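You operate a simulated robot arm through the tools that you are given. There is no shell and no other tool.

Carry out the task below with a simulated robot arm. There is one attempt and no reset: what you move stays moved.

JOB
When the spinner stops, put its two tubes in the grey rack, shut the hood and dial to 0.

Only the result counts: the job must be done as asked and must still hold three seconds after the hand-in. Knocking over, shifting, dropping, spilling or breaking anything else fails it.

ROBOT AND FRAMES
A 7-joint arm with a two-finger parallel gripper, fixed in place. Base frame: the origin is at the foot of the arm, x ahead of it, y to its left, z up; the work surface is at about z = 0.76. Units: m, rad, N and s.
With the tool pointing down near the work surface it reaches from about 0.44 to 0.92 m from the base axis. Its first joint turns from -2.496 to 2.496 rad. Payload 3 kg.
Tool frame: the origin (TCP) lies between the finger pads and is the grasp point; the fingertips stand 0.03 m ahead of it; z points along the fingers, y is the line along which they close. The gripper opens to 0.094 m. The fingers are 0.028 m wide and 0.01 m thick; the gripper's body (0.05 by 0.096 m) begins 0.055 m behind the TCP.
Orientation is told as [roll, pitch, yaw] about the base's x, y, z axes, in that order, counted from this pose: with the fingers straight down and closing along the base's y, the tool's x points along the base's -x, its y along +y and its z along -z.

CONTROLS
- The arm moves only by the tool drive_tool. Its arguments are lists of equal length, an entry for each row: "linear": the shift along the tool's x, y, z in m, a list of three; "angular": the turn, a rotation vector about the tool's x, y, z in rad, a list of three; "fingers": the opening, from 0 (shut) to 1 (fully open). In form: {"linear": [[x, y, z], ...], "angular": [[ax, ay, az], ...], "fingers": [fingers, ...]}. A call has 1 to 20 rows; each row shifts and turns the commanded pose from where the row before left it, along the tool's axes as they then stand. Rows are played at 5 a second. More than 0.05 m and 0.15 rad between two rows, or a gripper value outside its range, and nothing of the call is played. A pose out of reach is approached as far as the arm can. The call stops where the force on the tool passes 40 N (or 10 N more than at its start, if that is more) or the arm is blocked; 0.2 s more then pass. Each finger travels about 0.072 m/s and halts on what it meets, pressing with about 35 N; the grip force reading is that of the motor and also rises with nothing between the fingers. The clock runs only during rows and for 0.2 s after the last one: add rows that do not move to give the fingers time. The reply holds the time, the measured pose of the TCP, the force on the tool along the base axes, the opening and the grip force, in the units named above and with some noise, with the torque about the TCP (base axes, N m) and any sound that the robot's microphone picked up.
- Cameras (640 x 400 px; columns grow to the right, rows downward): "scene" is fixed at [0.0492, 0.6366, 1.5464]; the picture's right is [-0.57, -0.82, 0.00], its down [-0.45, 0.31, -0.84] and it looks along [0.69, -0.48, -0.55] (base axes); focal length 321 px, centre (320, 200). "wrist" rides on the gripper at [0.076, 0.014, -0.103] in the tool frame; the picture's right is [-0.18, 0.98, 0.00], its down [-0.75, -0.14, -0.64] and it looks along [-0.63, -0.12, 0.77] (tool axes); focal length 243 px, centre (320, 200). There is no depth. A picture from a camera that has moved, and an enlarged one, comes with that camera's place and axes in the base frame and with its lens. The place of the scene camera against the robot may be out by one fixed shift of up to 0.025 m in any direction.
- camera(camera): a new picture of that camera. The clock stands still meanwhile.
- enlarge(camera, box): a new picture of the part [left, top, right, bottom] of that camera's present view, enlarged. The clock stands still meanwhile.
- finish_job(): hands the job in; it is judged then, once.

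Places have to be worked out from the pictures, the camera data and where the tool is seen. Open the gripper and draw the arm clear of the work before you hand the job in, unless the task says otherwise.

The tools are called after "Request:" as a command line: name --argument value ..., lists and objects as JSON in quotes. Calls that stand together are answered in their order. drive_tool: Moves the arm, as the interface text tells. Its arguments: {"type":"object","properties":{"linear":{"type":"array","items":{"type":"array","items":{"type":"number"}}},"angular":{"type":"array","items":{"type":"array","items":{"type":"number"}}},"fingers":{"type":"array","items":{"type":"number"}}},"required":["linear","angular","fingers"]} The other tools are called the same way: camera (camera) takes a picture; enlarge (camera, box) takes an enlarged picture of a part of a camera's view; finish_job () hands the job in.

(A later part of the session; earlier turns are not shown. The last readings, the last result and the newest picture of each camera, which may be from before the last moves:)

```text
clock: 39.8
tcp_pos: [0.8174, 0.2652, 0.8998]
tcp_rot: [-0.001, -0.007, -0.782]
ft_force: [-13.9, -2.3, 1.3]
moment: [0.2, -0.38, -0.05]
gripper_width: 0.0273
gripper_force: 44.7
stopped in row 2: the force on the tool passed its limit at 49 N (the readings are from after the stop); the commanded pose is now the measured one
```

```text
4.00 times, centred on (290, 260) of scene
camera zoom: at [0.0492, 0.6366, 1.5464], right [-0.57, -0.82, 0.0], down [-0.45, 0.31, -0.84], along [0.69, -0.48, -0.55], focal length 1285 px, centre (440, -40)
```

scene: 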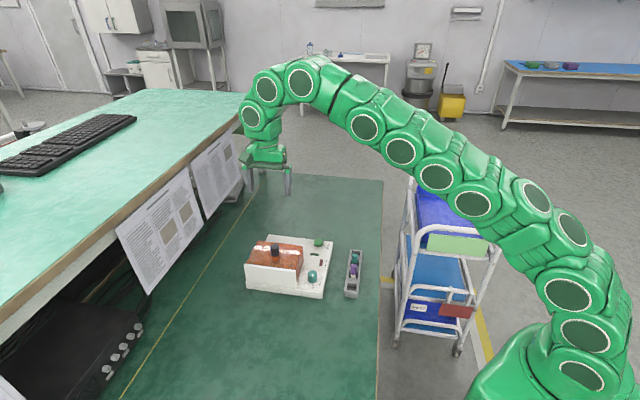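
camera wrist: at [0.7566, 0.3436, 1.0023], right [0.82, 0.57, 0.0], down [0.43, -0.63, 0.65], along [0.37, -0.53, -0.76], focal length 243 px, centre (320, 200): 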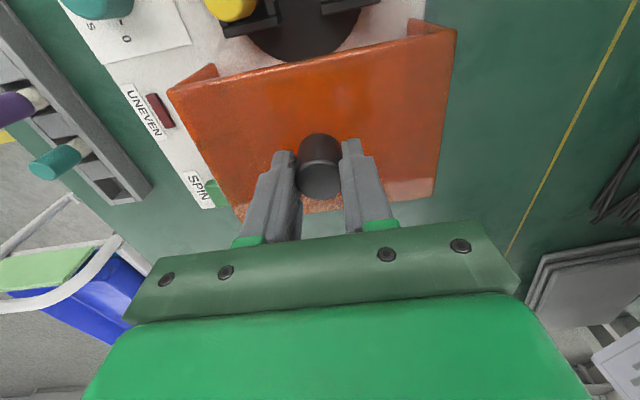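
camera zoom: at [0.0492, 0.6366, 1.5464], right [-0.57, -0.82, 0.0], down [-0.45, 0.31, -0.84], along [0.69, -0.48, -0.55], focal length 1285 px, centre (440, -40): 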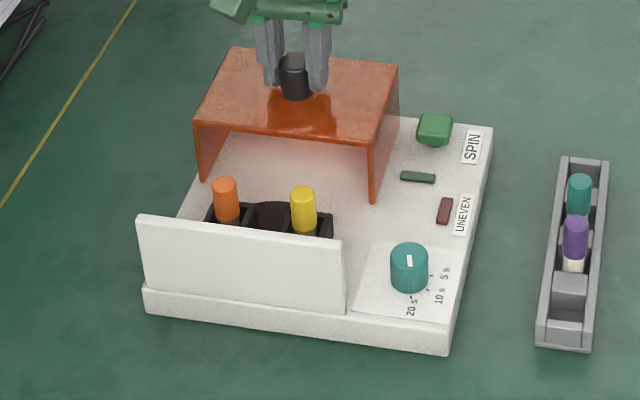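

The end stop is reached at ~0.106 m of travel and the device hasn't moved. I'll release, rise, and move over the rotor for a good look at the tubes.

Request:
drive_tool --linear '[[0, 0, 0], [0, 0, 0], [0, 0, -0.03], [0, 0, -0.04], [0, 0, -0.04], [0, 0, -0.04], [0.03, 0, 0], [0.03, 0, 0], [0.03, 0, 0], [0.017, 0, 0], [0, 0, 0]]' --angular '[[0, 0, 0], [0, 0, 0], [0, -0.007, 0], [0, 0, 0], [0, 0, 0], [0, 0, 0], [0, 0, 0], [0, 0, 0], [0, 0, 0], [0, 0, 0], [0, 0, 0]]' --fingers '[0.5, 0.7, 0.8, 1, 1, 1, 1, 1, 1, 1, 1]'

Request:
camera --camera "wrist"

Request:
enlarge --camera "wrist" --box '[200, 20, 440, 180]'

Request:
enlarge --camera "scene" --box '[235, 225, 345, 305]'

```text
clock: 42.2
tcp_pos: [0.7404, 0.3428, 1.0487]
tcp_rot: [0.0, -0.014, -0.783]
ft_force: [-0.3, -0.4, 1.0]
moment: [-0.02, 0.01, 0.02]
gripper_width: 0.094
gripper_force: 0.0
```

```text
taken
camera wrist: at [0.6948, 0.4065, 1.1504], right [0.82, 0.57, 0.0], down [0.43, -0.62, 0.65], along [0.37, -0.54, -0.76], focal length 243 px, centre (320, 200)
```

wrist: 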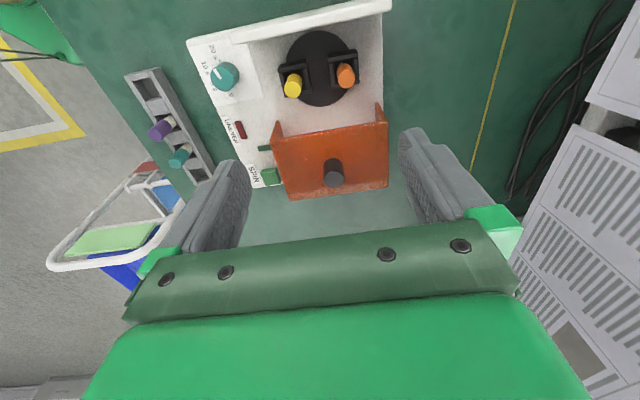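

```text
2.50 times, centred on (320, 100) of wrist
camera zoom: at [0.6948, 0.4065, 1.1504], right [0.82, 0.57, 0.0], down [0.43, -0.62, 0.65], along [0.37, -0.54, -0.76], focal length 606 px, centre (320, 450)
```

zoom: 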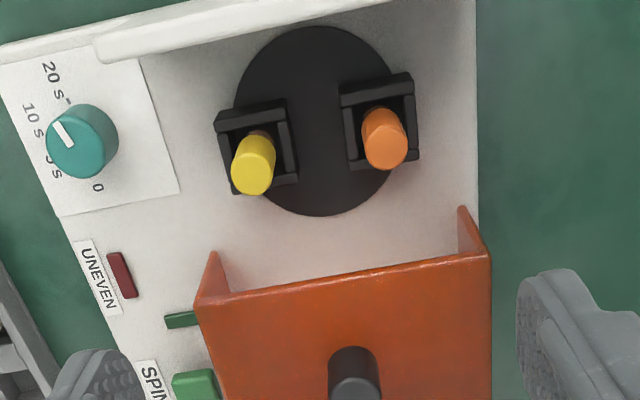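

```text
5.00 times, centred on (290, 265) of scene
camera zoom: at [0.0492, 0.6366, 1.5464], right [-0.57, -0.82, 0.0], down [-0.45, 0.31, -0.84], along [0.69, -0.48, -0.55], focal length 1607 px, centre (470, -125)
```

zoom: 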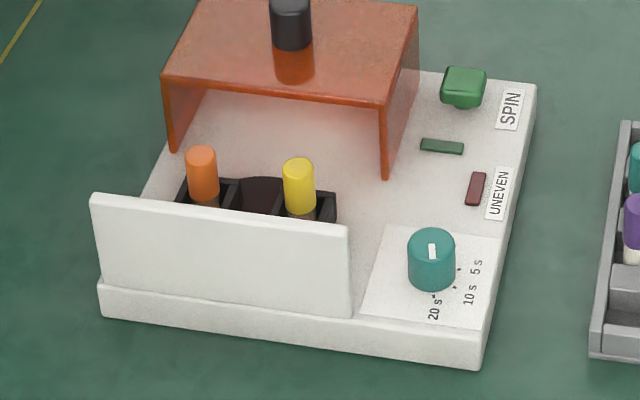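

Cap tops triangulate to roughly orange (0.764, 0.360, 0.848) and yellow (0.719, 0.316, 0.848). I'll correct the small tool tilt and descend for a closer look at the cups.

Request:
drive_tool --linear '[[0, 0, 0], [0.02, 0, 0.03], [0.02, 0, 0.03], [0, 0, 0.03], [0, 0, 0]]' --angular '[[0, 0.014, 0], [0, 0, 0], [0, 0, 0], [0, 0, 0], [0, 0, 0]]' --fingers '[1, 1, 1, 1, 1]'

Request:
enlarge --camera "wrist" --box '[200, 30, 440, 180]'

Request:
camera --camera "wrist"

```text
clock: 43.4
tcp_pos: [0.7106, 0.3687, 0.9585]
tcp_rot: [0.001, 0.0, -0.783]
ft_force: [-1.2, 0.1, -0.3]
moment: [-0.01, 0.01, -0.01]
gripper_width: 0.094
gripper_force: 0.1
```

```text
2.67 times, centred on (320, 105) of wrist
camera zoom: at [0.6652, 0.4314, 1.0603], right [0.82, 0.57, 0.0], down [0.44, -0.63, 0.64], along [0.36, -0.53, -0.77], focal length 647 px, centre (320, 453)
```

zoom: 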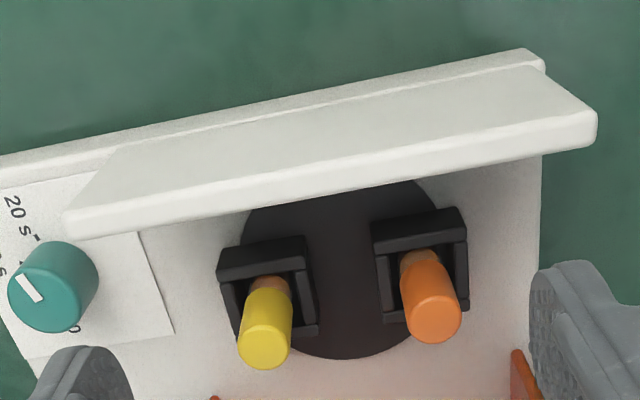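

```text
taken
camera wrist: at [0.6652, 0.4314, 1.0603], right [0.82, 0.57, 0.0], down [0.44, -0.63, 0.64], along [0.36, -0.53, -0.77], focal length 243 px, centre (320, 200)
```

wrist: 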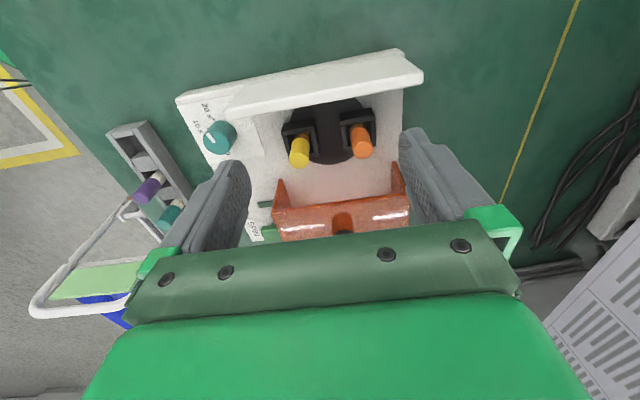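

The orange cap is near (0.7645, 0.3595, 0.847), the yellow near (0.7188, 0.3148, 0.846), with the cup rims at z≈0.80. The rack lies near (0.612, 0.142), its long side parallel to the sliding axis; I'll survey it next before lifting anything.

Request:
drive_tool --linear '[[0, 0, -0.03], [0, 0, -0.03], [-0.015, -0.038, 0], [-0.015, -0.038, 0], [-0.015, -0.038, 0], [-0.015, -0.038, 0], [-0.015, -0.038, 0], [-0.0156, -0.04, 0], [0, 0, 0]]' --angular '[[0, 0, 0], [0, 0, 0], [0, 0, 0], [0, 0, 0], [0, 0, 0], [0, 0, 0], [0, 0, 0], [0, 0, 0], [0, 0, 0]]' --fingers '[1, 1, 1, 1, 1, 1, 1, 1, 1]'

Request:
camera --camera "wrist"

Request:
enlarge --camera "wrist" --box '[240, 10, 400, 190]'

Request:
enlarge --camera "scene" --box '[335, 240, 375, 305]'

```text
clock: 45.4
tcp_pos: [0.6125, 0.142, 1.0186]
tcp_rot: [0.0, 0.0, -0.783]
ft_force: [-0.2, 0.5, -0.4]
moment: [-0.01, -0.03, -0.03]
gripper_width: 0.0942
gripper_force: 0.1
```

```text
taken
camera wrist: at [0.5687, 0.2047, 1.1211], right [0.82, 0.57, 0.0], down [0.44, -0.63, 0.64], along [0.37, -0.53, -0.77], focal length 243 px, centre (320, 200)
```

wrist: 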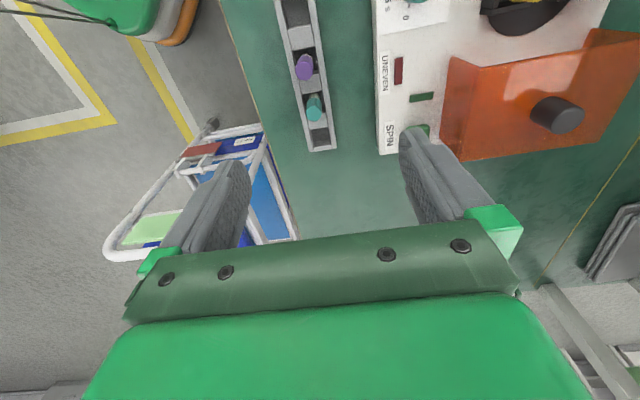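

```text
2.22 times, centred on (320, 100) of wrist
camera zoom: at [0.5687, 0.2047, 1.1211], right [0.82, 0.57, 0.0], down [0.44, -0.63, 0.64], along [0.37, -0.53, -0.77], focal length 539 px, centre (320, 422)
```

zoom: 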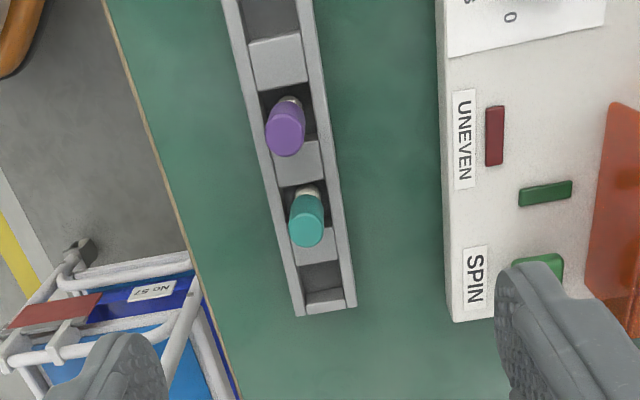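

```text
6.15 times, centred on (355, 272) of scene
camera zoom: at [0.0492, 0.6366, 1.5464], right [-0.57, -0.82, 0.0], down [-0.45, 0.31, -0.84], along [0.69, -0.48, -0.55], focal length 1977 px, centre (105, -246)
```

zoom: 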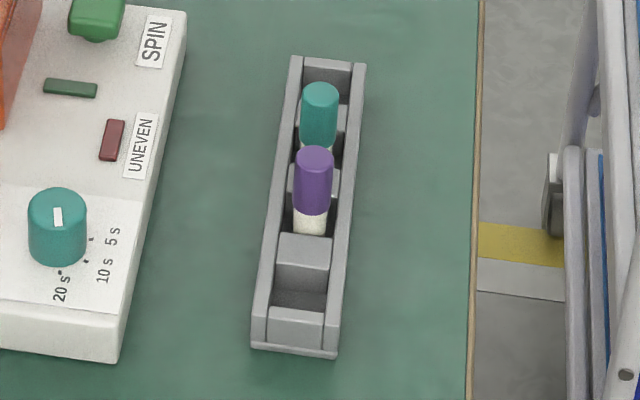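

The rack's upper slot is cut off, so I'll shift the tool along +x (tool) to see the whole rack.

Request:
drive_tool --linear '[[0.04, 0, 0], [0.03, 0, 0], [0, 0, 0]]' --angular '[[0, 0, 0], [0, 0, 0], [0, 0, 0]]' --fingers '[1, 1, 1]'

Request:
enlarge --camera "wrist" --box '[250, 10, 410, 170]'

```text
clock: 46.2
tcp_pos: [0.5648, 0.1899, 1.0178]
tcp_rot: [-0.001, 0.001, -0.783]
ft_force: [-0.5, 0.1, -0.2]
moment: [-0.03, 0.03, -0.01]
gripper_width: 0.0938
gripper_force: 0.0
```

```text
2.50 times, centred on (330, 90) of wrist
camera zoom: at [0.52, 0.2525, 1.1206], right [0.82, 0.57, 0.0], down [0.44, -0.63, 0.64], along [0.36, -0.53, -0.77], focal length 606 px, centre (295, 475)
```

zoom: 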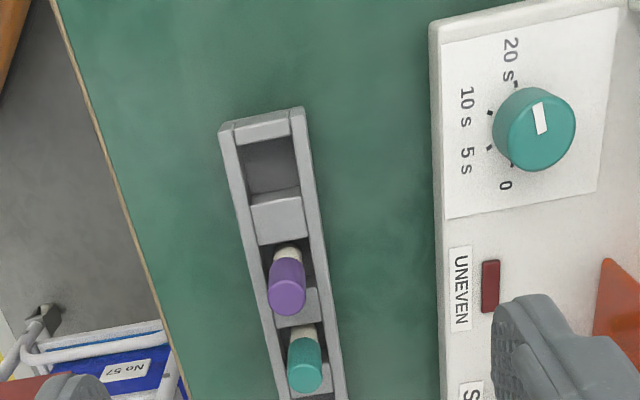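

Slots are about 30 mm openings with rims near z≈0.783; the empty ones are near (0.556, 0.178) and (0.658, 0.078), with rack tube caps at z≈0.824. I'll go back over the orange tube with the fingers part open to avoid its neighbour.

Request:
drive_tool --linear '[[-0.0037, 0.0435, 0], [-0.0037, 0.0435, 0], [-0.0037, 0.0435, 0], [-0.0036, 0.0435, 0], [-0.0036, 0.0435, 0], [-0.0036, 0.0436, 0], [0, 0, 0.03], [0, 0, 0.03], [0, 0, 0.03], [0, 0, 0]]' --angular '[[0, 0, 0], [0, 0, 0], [0, 0, 0], [0, 0, 0], [0, 0, 0], [0, 0, 0], [0, 0, 0], [0, 0, 0], [0, 0, 0], [0, 0, 0]]' --fingers '[1, 1, 1, 0.8, 0.6, 0.53, 0.53, 0.53, 0.53, 0.53]'

Request:
camera --camera "wrist"

Request:
enlarge --camera "wrist" --box '[240, 70, 400, 200]'

Request:
enlarge --camera "scene" --box '[235, 215, 325, 305]'

```text
clock: 48.4
tcp_pos: [0.7671, 0.3614, 0.9283]
tcp_rot: [-0.001, 0.001, -0.783]
ft_force: [-1.3, 0.1, 0.9]
moment: [0.0, -0.01, -0.01]
gripper_width: 0.0499
gripper_force: 0.0
```

```text
taken
camera wrist: at [0.7213, 0.426, 1.0311], right [0.82, 0.57, 0.0], down [0.44, -0.63, 0.64], along [0.36, -0.53, -0.77], focal length 243 px, centre (320, 200)
```

wrist: 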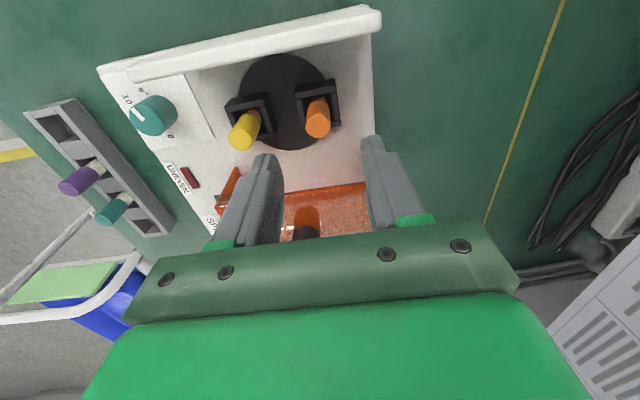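

```text
3.08 times, centred on (320, 135) of wrist
camera zoom: at [0.7213, 0.426, 1.0311], right [0.82, 0.57, 0.0], down [0.44, -0.63, 0.64], along [0.36, -0.53, -0.77], focal length 746 px, centre (320, 400)
```

zoom: 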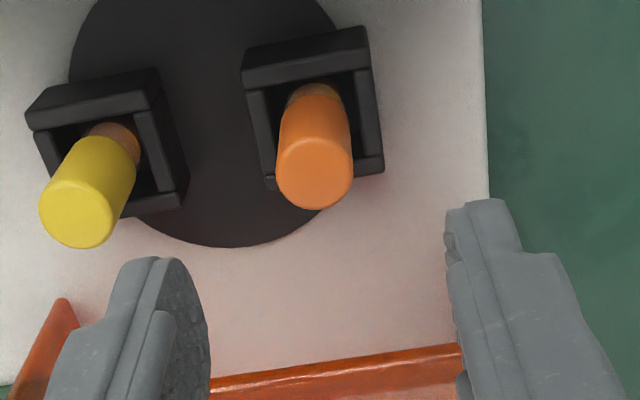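

```text
4.44 times, centred on (280, 260) of scene
camera zoom: at [0.0492, 0.6366, 1.5464], right [-0.57, -0.82, 0.0], down [-0.45, 0.31, -0.84], along [0.69, -0.48, -0.55], focal length 1428 px, centre (498, -67)
```

zoom: 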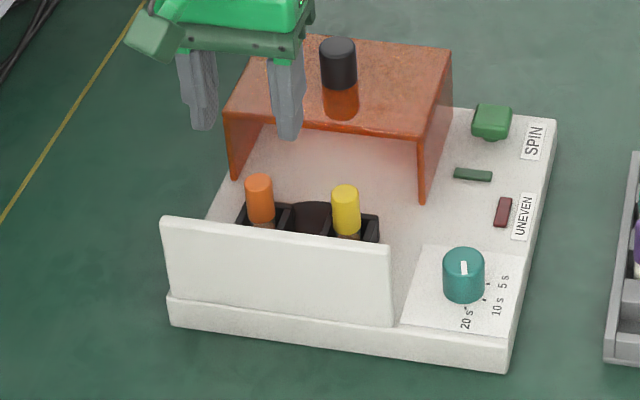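

The orange cap re-measures at (0.7648, 0.3601). I'll lower to z≈0.844 around it and close.

Request:
drive_tool --linear '[[0.0006, -0.0026, 0.025], [0, 0, 0.025], [0, 0, 0.02], [0, 0, 0.0143], [0, 0, 0]]' --angular '[[0, 0, 0], [0, 0, 0], [0, 0, 0], [0, 0, 0], [0, 0, 0]]' --fingers '[0.53, 0.53, 0.53, 0.53, 0.53]'

Request:
camera --camera "wrist"

Request:
enlarge --camera "scene" --box '[235, 215, 325, 305]'

```text
clock: 49.6
tcp_pos: [0.7636, 0.3625, 0.8464]
tcp_rot: [0.002, -0.001, -0.783]
ft_force: [-0.3, -0.6, -0.1]
moment: [-0.02, 0.02, 0.0]
gripper_width: 0.0495
gripper_force: 0.1
```

```text
taken
camera wrist: at [0.7181, 0.4241, 0.9481], right [0.82, 0.57, 0.0], down [0.43, -0.63, 0.64], along [0.37, -0.53, -0.77], focal length 243 px, centre (320, 200)
```

wrist: 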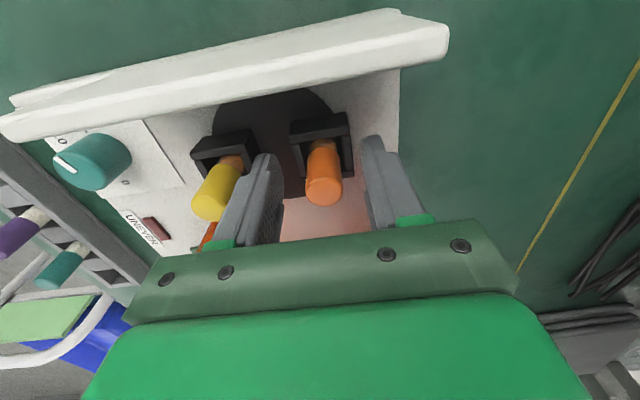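

```text
4.44 times, centred on (280, 260) of scene
camera zoom: at [0.0492, 0.6366, 1.5464], right [-0.57, -0.82, 0.0], down [-0.45, 0.31, -0.84], along [0.69, -0.48, -0.55], focal length 1428 px, centre (498, -67)
```

zoom: 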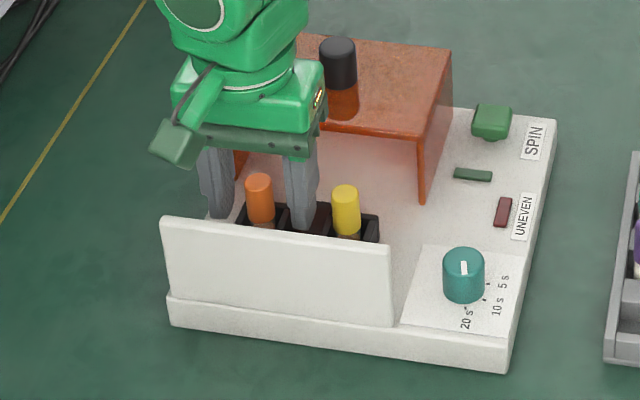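

The cap sits about 2–3 mm to +y of the TCP in the wrist view, at the right height. I'll nudge and close gently.

Request:
drive_tool --linear '[[0, 0.0022, 0.002], [0, 0, 0], [0, 0, 0], [0, 0, 0], [0, 0, 0], [0, 0, 0]]' --angular '[[0, 0, 0], [0, 0, 0], [0, 0, 0], [0, 0, 0], [0, 0, 0], [0, 0, 0]]' --fingers '[0.53, 0.35, 0.25, 0.1, 0.1, 0.1]'

Request:
camera --camera "wrist"

Request:
enlarge --camera "scene" --box '[235, 215, 325, 305]'

```text
clock: 51.0
tcp_pos: [0.7641, 0.3619, 0.8427]
tcp_rot: [0.003, 0.001, -0.782]
ft_force: [24.6, 16.8, -9.6]
moment: [0.73, -0.74, -1.17]
gripper_width: 0.0368
gripper_force: 45.2
```

```text
taken
camera wrist: at [0.7193, 0.4256, 0.9453], right [0.82, 0.57, 0.0], down [0.43, -0.63, 0.64], along [0.37, -0.53, -0.77], focal length 243 px, centre (320, 200)
```

wrist: 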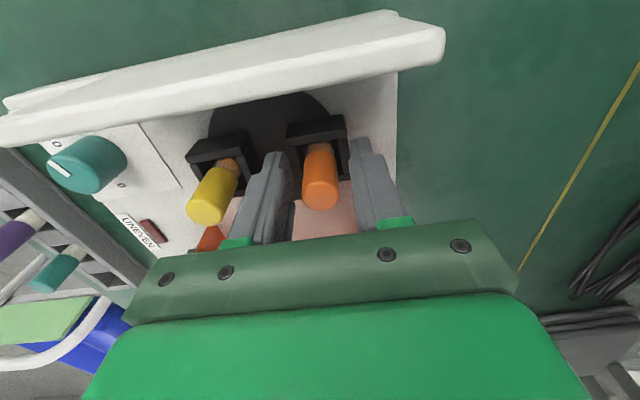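

```text
4.44 times, centred on (280, 260) of scene
camera zoom: at [0.0492, 0.6366, 1.5464], right [-0.57, -0.82, 0.0], down [-0.45, 0.31, -0.84], along [0.69, -0.48, -0.55], focal length 1428 px, centre (498, -67)
```

zoom: 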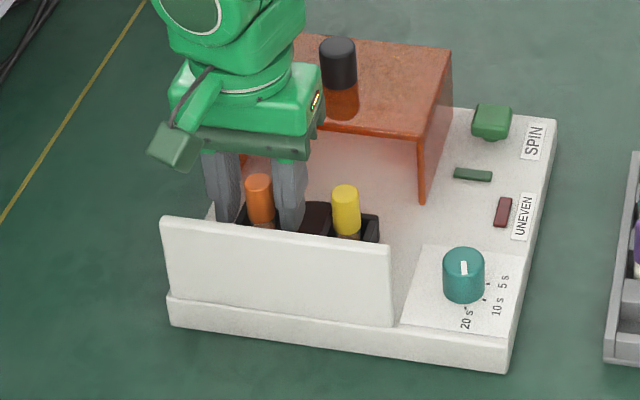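

The fingers stopped at 37 mm: they are squeezing the cup, whose rim is higher than I thought. I'll open, rise 12 mm and re-check.

Request:
drive_tool --linear '[[0, 0, 0], [0, 0, 0], [0, 0.001, -0.012], [0, 0, 0]]' --angular '[[0, 0, 0], [0, 0, 0], [0, 0, 0], [0, 0, 0]]' --fingers '[0.5, 0.53, 0.53, 0.53]'

Request:
camera --camera "wrist"

Request:
enlarge --camera "wrist" --box '[240, 100, 400, 230]'

Request:
enlarge --camera "scene" --box '[255, 245, 305, 285]'

```text
clock: 52.0
tcp_pos: [0.7634, 0.3631, 0.8549]
tcp_rot: [-0.002, 0.0, -0.781]
ft_force: [-0.2, -0.4, 0.5]
moment: [0.02, 0.01, 0.03]
gripper_width: 0.0497
gripper_force: 0.1
```

```text
taken
camera wrist: at [0.7185, 0.4261, 0.9574], right [0.82, 0.57, 0.0], down [0.44, -0.63, 0.64], along [0.36, -0.53, -0.77], focal length 243 px, centre (320, 200)
```

wrist: 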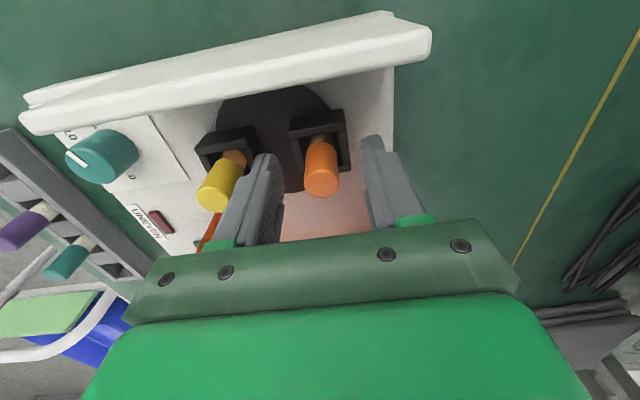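

```text
3.08 times, centred on (320, 165) of wrist
camera zoom: at [0.7185, 0.4261, 0.9574], right [0.82, 0.57, 0.0], down [0.44, -0.63, 0.64], along [0.36, -0.53, -0.77], focal length 746 px, centre (320, 308)
```

zoom: 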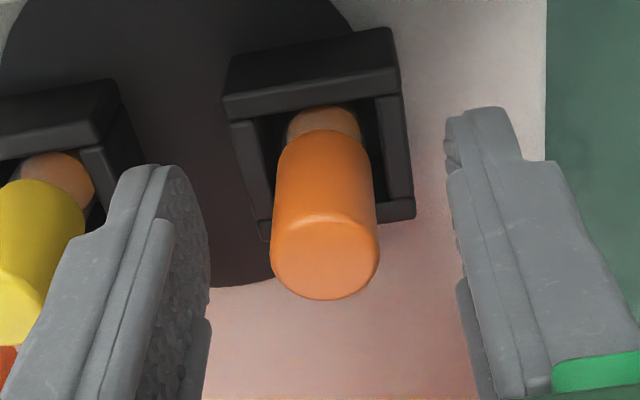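

```text
10.00 times, centred on (280, 265) of scene
camera zoom: at [0.0492, 0.6366, 1.5464], right [-0.57, -0.82, 0.0], down [-0.45, 0.31, -0.84], along [0.69, -0.48, -0.55], focal length 3213 px, centre (720, -450)
```

zoom: 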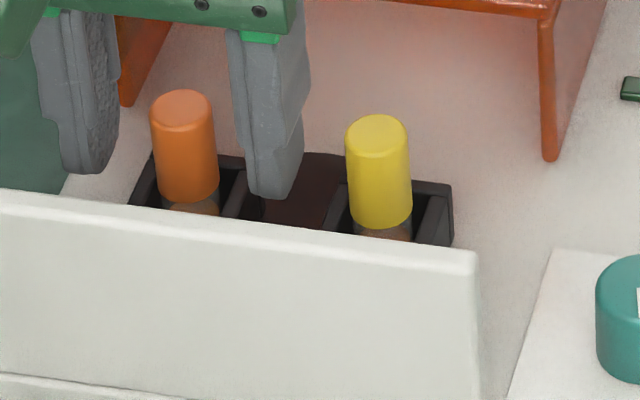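

The rim seems to be near z≈0.815, just at the cap's lower edge; with the tips now at ≈0.824 I can grip the upper 22 mm of the cap. I'll centre slightly and close.

Request:
drive_tool --linear '[[-0.0025, 0.001, 0.0005], [0, 0, 0], [0, 0, 0], [0, 0, 0], [0, 0, 0], [0, 0, 0]]' --angular '[[0, 0, 0], [0, 0, 0], [0, 0, 0], [0, 0, 0], [0, 0, 0], [0, 0, 0]]' --fingers '[0.53, 0.35, 0.25, 0.1, 0.05, 0.05]'

Request:
enlarge --camera "wrist" --box '[240, 100, 400, 230]'

Request:
enlarge --camera "scene" --box '[255, 245, 305, 285]'

```text
clock: 53.4
tcp_pos: [0.7667, 0.3619, 0.8548]
tcp_rot: [0.0, 0.0, -0.782]
ft_force: [0.5, 0.3, -0.4]
moment: [-0.02, 0.01, 0.01]
gripper_width: 0.019
gripper_force: 35.1
```

```text
3.08 times, centred on (320, 165) of wrist
camera zoom: at [0.721, 0.4255, 0.9568], right [0.82, 0.57, 0.0], down [0.44, -0.63, 0.64], along [0.36, -0.53, -0.77], focal length 746 px, centre (320, 308)
```

zoom: 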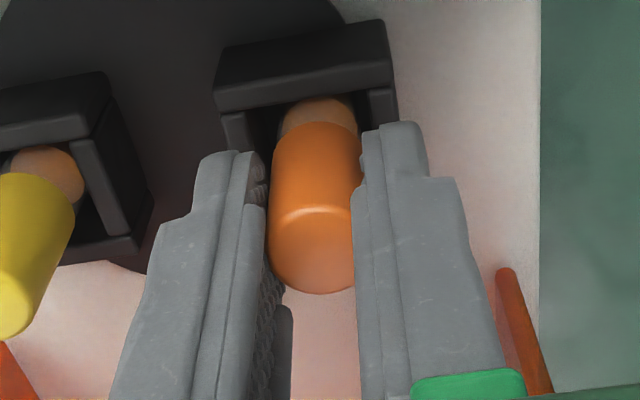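

```text
10.00 times, centred on (280, 265) of scene
camera zoom: at [0.0492, 0.6366, 1.5464], right [-0.57, -0.82, 0.0], down [-0.45, 0.31, -0.84], along [0.69, -0.48, -0.55], focal length 3213 px, centre (720, -450)
```

zoom: 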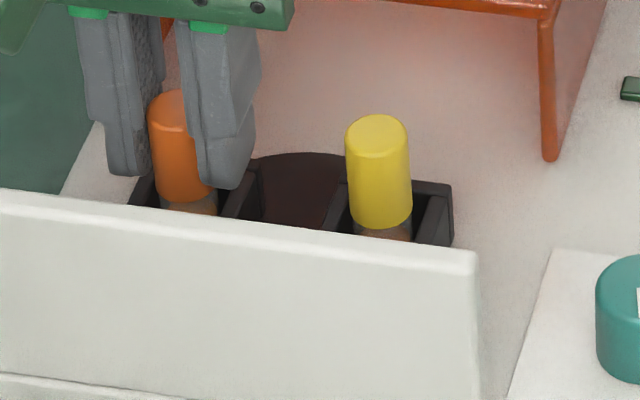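

The cap is gripped (19 mm). I'll lift it straight up.

Request:
drive_tool --linear '[[0, 0, -0.01], [0, 0, -0.015], [0, 0, -0.02], [0, 0, -0.025], [0, 0, -0.03], [0, 0, -0.03], [0, 0, 0]]' --angular '[[0, 0, 0], [0, 0, 0], [0, 0, 0], [0, 0, 0], [0, 0, 0], [0, 0, 0], [0, 0, 0]]' --fingers '[0.05, 0.05, 0.05, 0.05, 0.05, 0.05, 0.05]'

Request:
camera --camera "wrist"

Request:
enlarge --camera "scene" --box '[235, 195, 325, 285]'

```text
clock: 55.0
tcp_pos: [0.7663, 0.362, 0.9826]
tcp_rot: [0.001, -0.001, -0.783]
ft_force: [0.0, -0.4, -0.5]
moment: [-0.02, -0.01, 0.06]
gripper_width: 0.0186
gripper_force: 35.2
```

```text
taken
camera wrist: at [0.721, 0.4256, 1.0862], right [0.82, 0.57, 0.0], down [0.44, -0.63, 0.64], along [0.36, -0.53, -0.77], focal length 243 px, centre (320, 200)
```

wrist: 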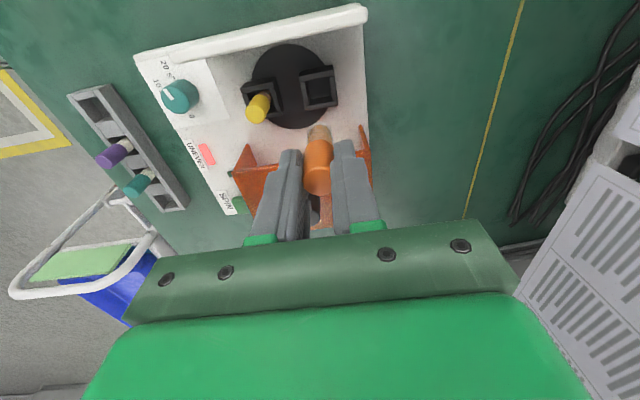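

```text
4.44 times, centred on (280, 240) of scene
camera zoom: at [0.0492, 0.6366, 1.5464], right [-0.57, -0.82, 0.0], down [-0.45, 0.31, -0.84], along [0.69, -0.48, -0.55], focal length 1428 px, centre (498, 22)
```

zoom: 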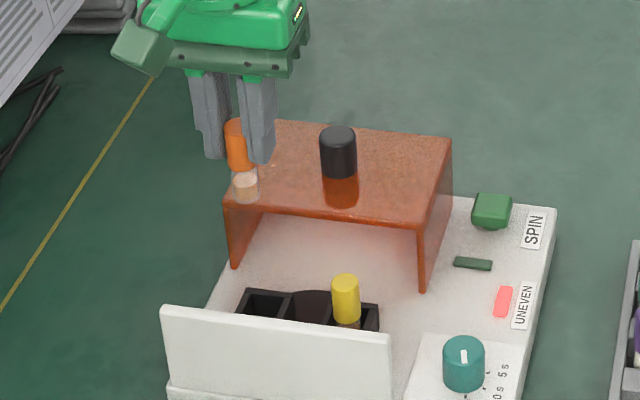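

Lifted cleanly; the UNEVEN lamp lit as expected. I'll enlarge to gauge the tube's length and tilt in the grip.

Request:
enlarge --camera "wrist" --box '[270, 100, 370, 220]'

Request:
enlarge --camera "scene" --box '[270, 205, 310, 245]'

Request:
enlarge --camera "scene" --box '[335, 240, 375, 305]'

```text
3.33 times, centred on (320, 160) of wrist
camera zoom: at [0.721, 0.4256, 1.0862], right [0.82, 0.57, 0.0], down [0.44, -0.63, 0.64], along [0.36, -0.53, -0.77], focal length 809 px, centre (320, 333)
```

zoom: 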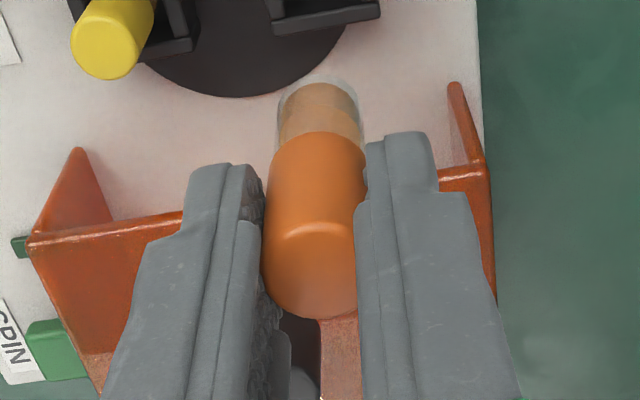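

```text
10.00 times, centred on (290, 225) of scene
camera zoom: at [0.0492, 0.6366, 1.5464], right [-0.57, -0.82, 0.0], down [-0.45, 0.31, -0.84], along [0.69, -0.48, -0.55], focal length 3213 px, centre (620, -50)
```

zoom: 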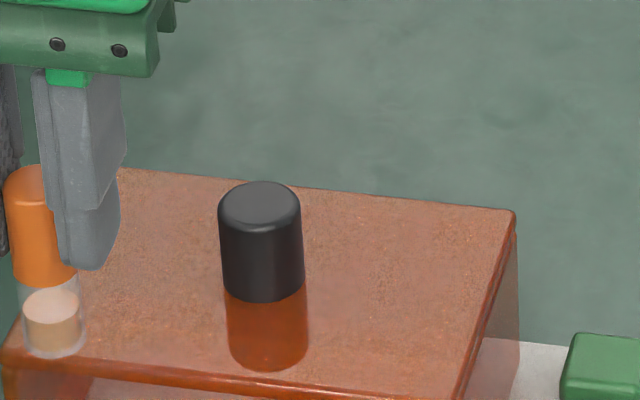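

```text
6.15 times, centred on (355, 272) of scene
camera zoom: at [0.0492, 0.6366, 1.5464], right [-0.57, -0.82, 0.0], down [-0.45, 0.31, -0.84], along [0.69, -0.48, -0.55], focal length 1977 px, centre (105, -246)
```

zoom: 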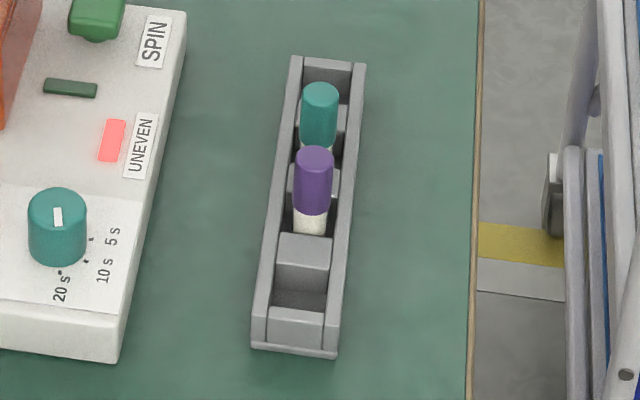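

The tube is ~58 mm long with its bottom ≈65 mm below the TCP, so it should seat in the rack with the TCP near z≈0.832. I'll carry it over the far empty slot, around (0.659, 0.076), staying high.

Request:
drive_tool --linear '[[0, 0, -0.01], [-0.0157, -0.0348, 0], [-0.0157, -0.0348, 0], [-0.0157, -0.0348, 0], [-0.0157, -0.0348, 0], [-0.0157, -0.0348, 0], [-0.0157, -0.0348, 0], [-0.0157, -0.0348, 0], [-0.0155, -0.0348, 0], [0, 0, 0]]' --angular '[[0, 0, 0], [0, 0, 0], [0, 0, 0], [0, 0, 0], [0, 0, 0], [0, 0, 0], [0, 0, 0], [0, 0, 0], [0, 0, 0], [0, 0, 0]]' --fingers '[0.05, 0.05, 0.05, 0.05, 0.05, 0.05, 0.05, 0.05, 0.05, 0.05]'

Request:
camera --camera "wrist"

Request:
enlarge --camera "wrist" --box '[270, 20, 390, 170]'

```text
clock: 57.2
tcp_pos: [0.6584, 0.0755, 0.9928]
tcp_rot: [0.0, -0.002, -0.782]
ft_force: [0.4, 0.0, 0.8]
moment: [-0.02, -0.03, -0.01]
gripper_width: 0.0188
gripper_force: 34.9
```

```text
taken
camera wrist: at [0.6145, 0.1387, 1.0944], right [0.82, 0.57, 0.0], down [0.44, -0.63, 0.64], along [0.37, -0.53, -0.77], focal length 243 px, centre (320, 200)
```

wrist: 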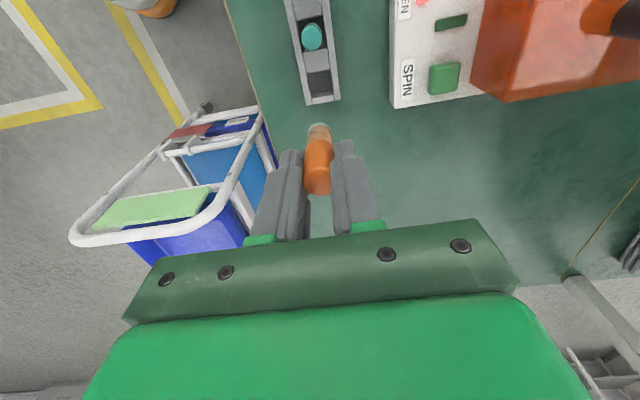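

```text
2.67 times, centred on (330, 95) of wrist
camera zoom: at [0.6145, 0.1387, 1.0944], right [0.82, 0.57, 0.0], down [0.44, -0.63, 0.64], along [0.37, -0.53, -0.77], focal length 647 px, centre (293, 480)
```

zoom: 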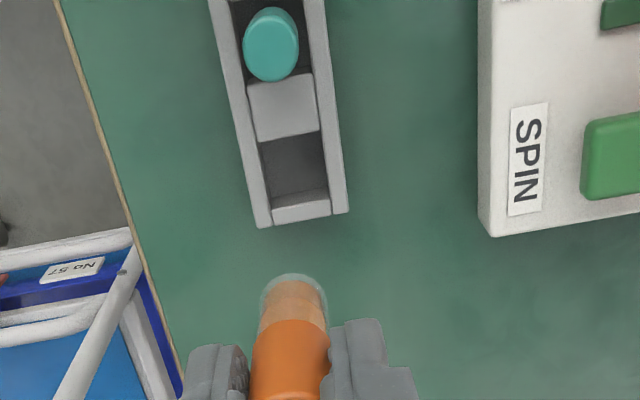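

The slot opening's centre measures ≈(0.660, 0.0744) and the tube's bottom hangs right under the TCP. I'll shift 2 mm and descend to just above the rack rim, then check.

Request:
drive_tool --linear '[[-0.0021, 0.0004, 0.03], [0, 0, 0.03], [0, 0, 0.03], [0, 0, 0.025], [0, 0, 0.02], [0, 0, 0]]' --angular '[[0, 0, 0], [0, 0, 0], [0, 0, 0], [0, 0, 0], [0, 0, 0], [0, 0, 0]]' --fingers '[0.05, 0.05, 0.05, 0.05, 0.05, 0.05]'

Request:
enlarge --camera "wrist" --box '[250, 40, 390, 220]'

Request:
enlarge --camera "scene" --box '[325, 230, 385, 305]'

```text
clock: 58.6
tcp_pos: [0.6603, 0.074, 0.859]
tcp_rot: [-0.001, -0.001, -0.784]
ft_force: [0.6, -0.1, -0.3]
moment: [0.03, 0.02, -0.01]
gripper_width: 0.0186
gripper_force: 35.2
```

```text
2.22 times, centred on (320, 130) of wrist
camera zoom: at [0.6157, 0.1376, 0.9615], right [0.82, 0.57, 0.0], down [0.44, -0.63, 0.64], along [0.37, -0.53, -0.77], focal length 539 px, centre (320, 356)
```

zoom: 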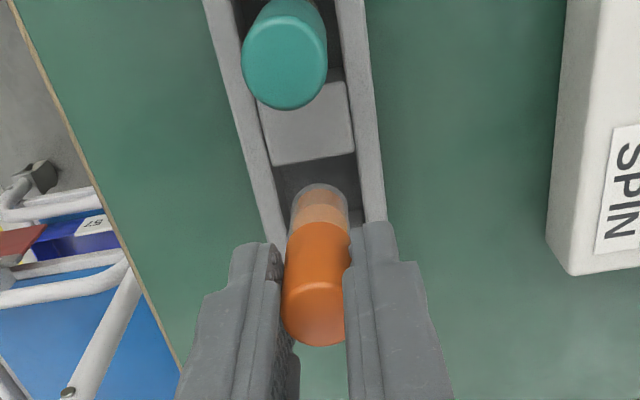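

```text
5.33 times, centred on (355, 268) of scene
camera zoom: at [0.0492, 0.6366, 1.5464], right [-0.57, -0.82, 0.0], down [-0.45, 0.31, -0.84], along [0.69, -0.48, -0.55], focal length 1714 px, centre (133, -160)
```

zoom: 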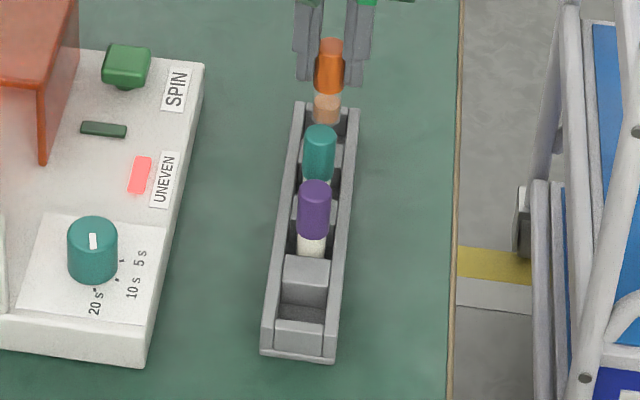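

The tube is centred over the slot with its bottom near z≈0.794. I'll lower further in small steps, watching the force.

Request:
drive_tool --linear '[[0, 0, 0.01], [0, 0, 0.009], [0, 0, 0]]' --angular '[[0, 0, 0], [0, 0, 0], [0, 0, 0]]' --fingers '[0.05, 0.05, 0.05]'

Request:
enlarge --camera "wrist" --box '[250, 40, 390, 220]'

Request:
enlarge --camera "scene" --box '[325, 230, 385, 305]'

```text
clock: 59.4
tcp_pos: [0.6616, 0.0747, 0.8403]
tcp_rot: [0.001, 0.0, -0.781]
ft_force: [0.5, -0.3, -0.7]
moment: [-0.02, 0.0, -0.01]
gripper_width: 0.0189
gripper_force: 34.9
```

```text
2.22 times, centred on (320, 130) of wrist
camera zoom: at [0.6167, 0.137, 0.9428], right [0.82, 0.57, 0.0], down [0.44, -0.63, 0.64], along [0.37, -0.53, -0.77], focal length 539 px, centre (320, 356)
```

zoom: 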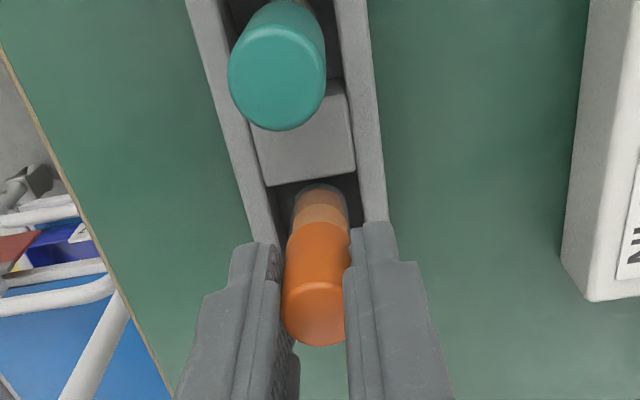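

```text
5.33 times, centred on (355, 268) of scene
camera zoom: at [0.0492, 0.6366, 1.5464], right [-0.57, -0.82, 0.0], down [-0.45, 0.31, -0.84], along [0.69, -0.48, -0.55], focal length 1714 px, centre (133, -160)
```

zoom: 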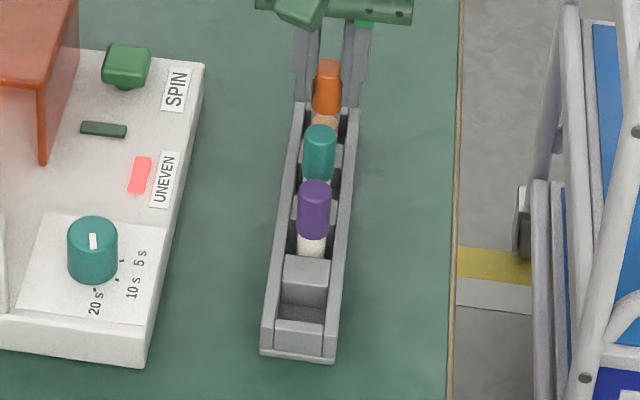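

No contact yet and the tube bottom is inside the slot. I'll lower in 2 mm steps.

Request:
drive_tool --linear '[[0, 0, 0.002], [0, 0, 0.002], [0, 0, 0]]' --angular '[[0, 0, 0], [0, 0, 0], [0, 0, 0]]' --fingers '[0.05, 0.05, 0.05]'

Request:
drive_tool --linear '[[0, 0, 0.002], [0, 0, 0]]' --angular '[[0, 0, 0], [0, 0, 0]]' --fingers '[0.05, 0.05]'

Request:
drive_tool --linear '[[0, 0, 0.0015], [0, 0, 0]]' --angular '[[0, 0, 0], [0, 0, 0]]' --fingers '[0.05, 0.05]'

```text
clock: 60.2
tcp_pos: [0.6603, 0.0745, 0.8364]
tcp_rot: [0.0, 0.0, -0.782]
ft_force: [0.8, -0.5, -0.6]
moment: [-0.02, 0.0, -0.03]
gripper_width: 0.0188
gripper_force: 34.2
```

```text
clock: 60.8
tcp_pos: [0.6609, 0.0755, 0.8341]
tcp_rot: [0.001, 0.0, -0.782]
ft_force: [0.1, 0.0, -0.1]
moment: [0.0, -0.02, 0.04]
gripper_width: 0.0186
gripper_force: 34.8
```

```text
clock: 61.4
tcp_pos: [0.6612, 0.0738, 0.8326]
tcp_rot: [0.001, 0.0, -0.783]
ft_force: [-0.4, 0.0, -0.3]
moment: [0.01, -0.02, -0.01]
gripper_width: 0.0185
gripper_force: 35.2
```

Request:
enlarge --camera "scene" --box '[325, 230, 385, 305]'

Request:
enlarge --camera "wrist" --box '[250, 40, 390, 220]'

Request:
drive_tool --linear '[[0, 0, 0.0015], [0, 0, 0]]' --angular '[[0, 0, 0], [0, 0, 0]]' --fingers '[0.05, 0.05]'

```text
5.33 times, centred on (355, 268) of scene
camera zoom: at [0.0492, 0.6366, 1.5464], right [-0.57, -0.82, 0.0], down [-0.45, 0.31, -0.84], along [0.69, -0.48, -0.55], focal length 1714 px, centre (133, -160)
```

zoom: 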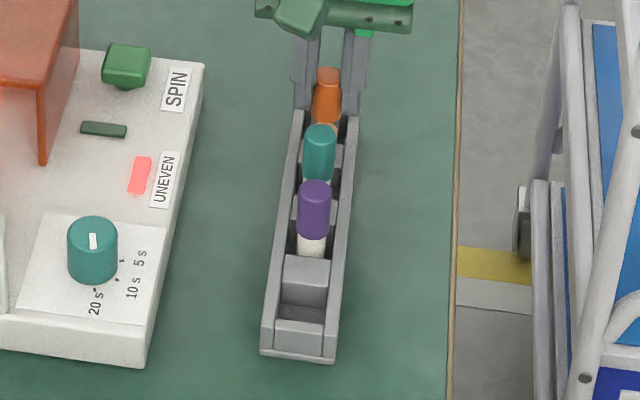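

```text
2.22 times, centred on (320, 130) of wrist
camera zoom: at [0.6165, 0.1371, 0.9363], right [0.82, 0.57, 0.0], down [0.44, -0.63, 0.64], along [0.36, -0.53, -0.77], focal length 539 px, centre (320, 356)
```

zoom: 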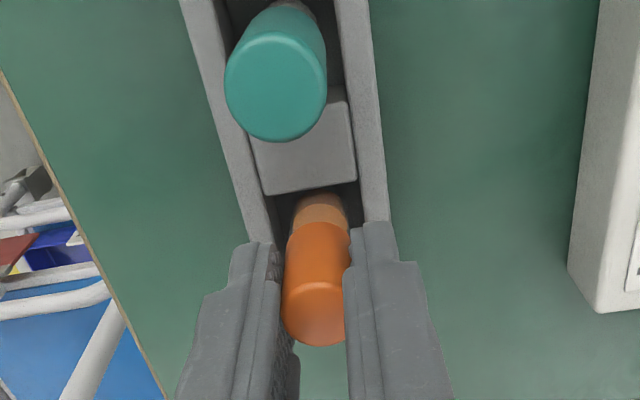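

```text
clock: 62.0
tcp_pos: [0.6601, 0.0737, 0.832]
tcp_rot: [0.001, -0.002, -0.782]
ft_force: [-0.1, -0.3, -0.8]
moment: [0.02, -0.01, 0.0]
gripper_width: 0.0189
gripper_force: 34.8
```

Still no contact at z≈0.832; comparing with the neighbouring caps, the orange one is ~3–4 mm high. I'll keep lowering in small steps until I feel contact.

Request:
drive_tool --linear '[[0, 0, 0.0015], [0, 0, 0]]' --angular '[[0, 0, 0], [0, 0, 0]]' --fingers '[0.05, 0.05]'

Request:
drive_tool --linear '[[0, 0, 0.0015], [0, 0, 0]]' --angular '[[0, 0, 0], [0, 0, 0]]' --fingers '[0.05, 0.05]'

```text
clock: 62.6
tcp_pos: [0.6611, 0.0758, 0.8304]
tcp_rot: [0.0, 0.002, -0.781]
ft_force: [-1.2, -0.5, 8.4]
moment: [0.0, 0.12, -0.01]
gripper_width: 0.0185
gripper_force: 34.5
```

```text
clock: 63.2
tcp_pos: [0.6623, 0.0752, 0.8297]
tcp_rot: [0.003, -0.002, -0.783]
ft_force: [-2.4, -0.4, 29.3]
moment: [-0.03, 0.11, 0.01]
gripper_width: 0.0188
gripper_force: 34.5
```

Contact with the slot floor at z≈0.830 (29 N). I'll back off 1 mm, open, and rise.

Request:
drive_tool --linear '[[0, 0, -0.0012], [0, 0, 0], [0, 0, 0], [0, 0, 0], [0, 0, -0.01], [0, 0, -0.02], [0, 0, -0.04], [0, 0, -0.04], [0, 0, 0]]' --angular '[[0, 0, 0], [0, 0, 0], [0, 0, 0], [0, 0, 0], [0, 0, 0], [0, 0, 0], [0, 0, 0], [0, 0, 0], [0, 0, 0]]' --fingers '[0.05, 0.22, 0.4, 0.5, 0.5, 0.5, 0.5, 0.5, 0.5]'

Request:
camera --camera "wrist"

Request:
enlarge --camera "scene" --box '[325, 230, 385, 305]'

```text
clock: 65.2
tcp_pos: [0.6619, 0.0746, 0.9398]
tcp_rot: [0.0, -0.001, -0.782]
ft_force: [0.3, 0.1, -0.5]
moment: [-0.01, 0.0, -0.02]
gripper_width: 0.047
gripper_force: 0.1
```

```text
taken
camera wrist: at [0.6167, 0.1374, 1.0429], right [0.82, 0.57, 0.0], down [0.44, -0.63, 0.64], along [0.36, -0.53, -0.77], focal length 243 px, centre (320, 200)
```

wrist: 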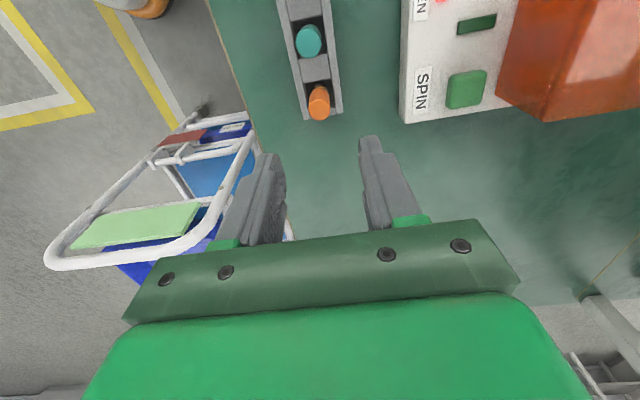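

```text
5.33 times, centred on (355, 268) of scene
camera zoom: at [0.0492, 0.6366, 1.5464], right [-0.57, -0.82, 0.0], down [-0.45, 0.31, -0.84], along [0.69, -0.48, -0.55], focal length 1714 px, centre (133, -160)
```

zoom: 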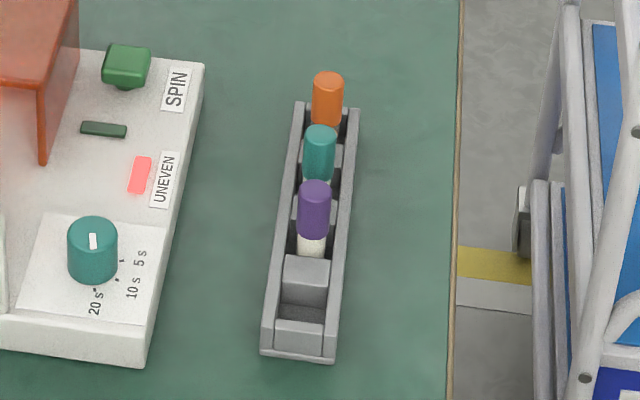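

Orange is seated in the rack, level with its neighbours. Now back over the yellow tube at about (0.719, 0.316).

Request:
drive_tool --linear '[[0, 0, -0.02], [0.0215, 0.0354, 0], [0.0215, 0.0354, 0], [0.0215, 0.0354, 0], [0.0215, 0.0354, 0], [0.0215, 0.0354, 0], [0.0216, 0.0353, 0], [0, 0, 0.03], [0, 0, 0]]' --angular '[[0, 0, 0], [0, 0, 0], [0, 0, 0], [0, 0, 0], [0, 0, 0], [0, 0, 0], [0, 0, 0], [0, 0, 0], [0, 0, 0]]' --fingers '[0.53, 0.53, 0.53, 0.53, 0.53, 0.53, 0.53, 0.53, 0.53]'

Request:
enlarge --camera "wrist" --box '[240, 70, 400, 200]'

Request:
enlarge --camera "scene" --box '[235, 215, 325, 305]'

```text
clock: 67.2
tcp_pos: [0.7185, 0.3154, 0.9302]
tcp_rot: [0.0, 0.0, -0.781]
ft_force: [0.0, -0.2, -0.4]
moment: [-0.01, 0.04, 0.02]
gripper_width: 0.0496
gripper_force: 0.0
```

```text
3.08 times, centred on (320, 135) of wrist
camera zoom: at [0.6732, 0.379, 1.0324], right [0.82, 0.57, 0.0], down [0.44, -0.63, 0.64], along [0.37, -0.53, -0.77], focal length 746 px, centre (320, 400)
```

zoom: 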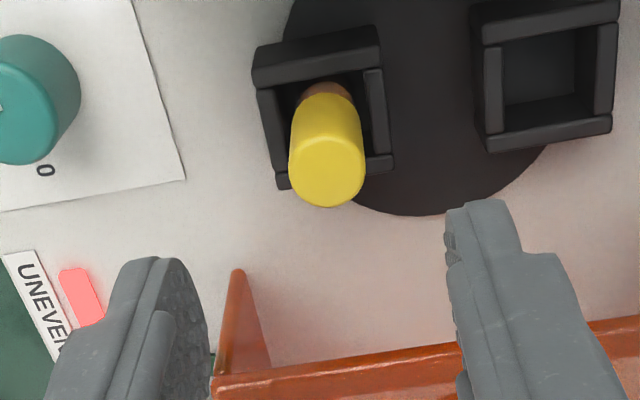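

```text
4.44 times, centred on (280, 260) of scene
camera zoom: at [0.0492, 0.6366, 1.5464], right [-0.57, -0.82, 0.0], down [-0.45, 0.31, -0.84], along [0.69, -0.48, -0.55], focal length 1428 px, centre (498, -67)
```

zoom: 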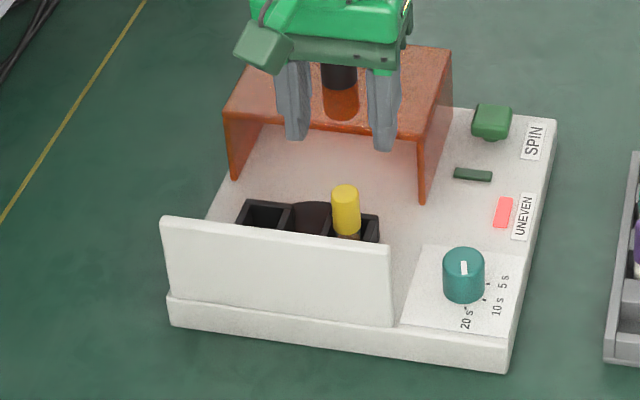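

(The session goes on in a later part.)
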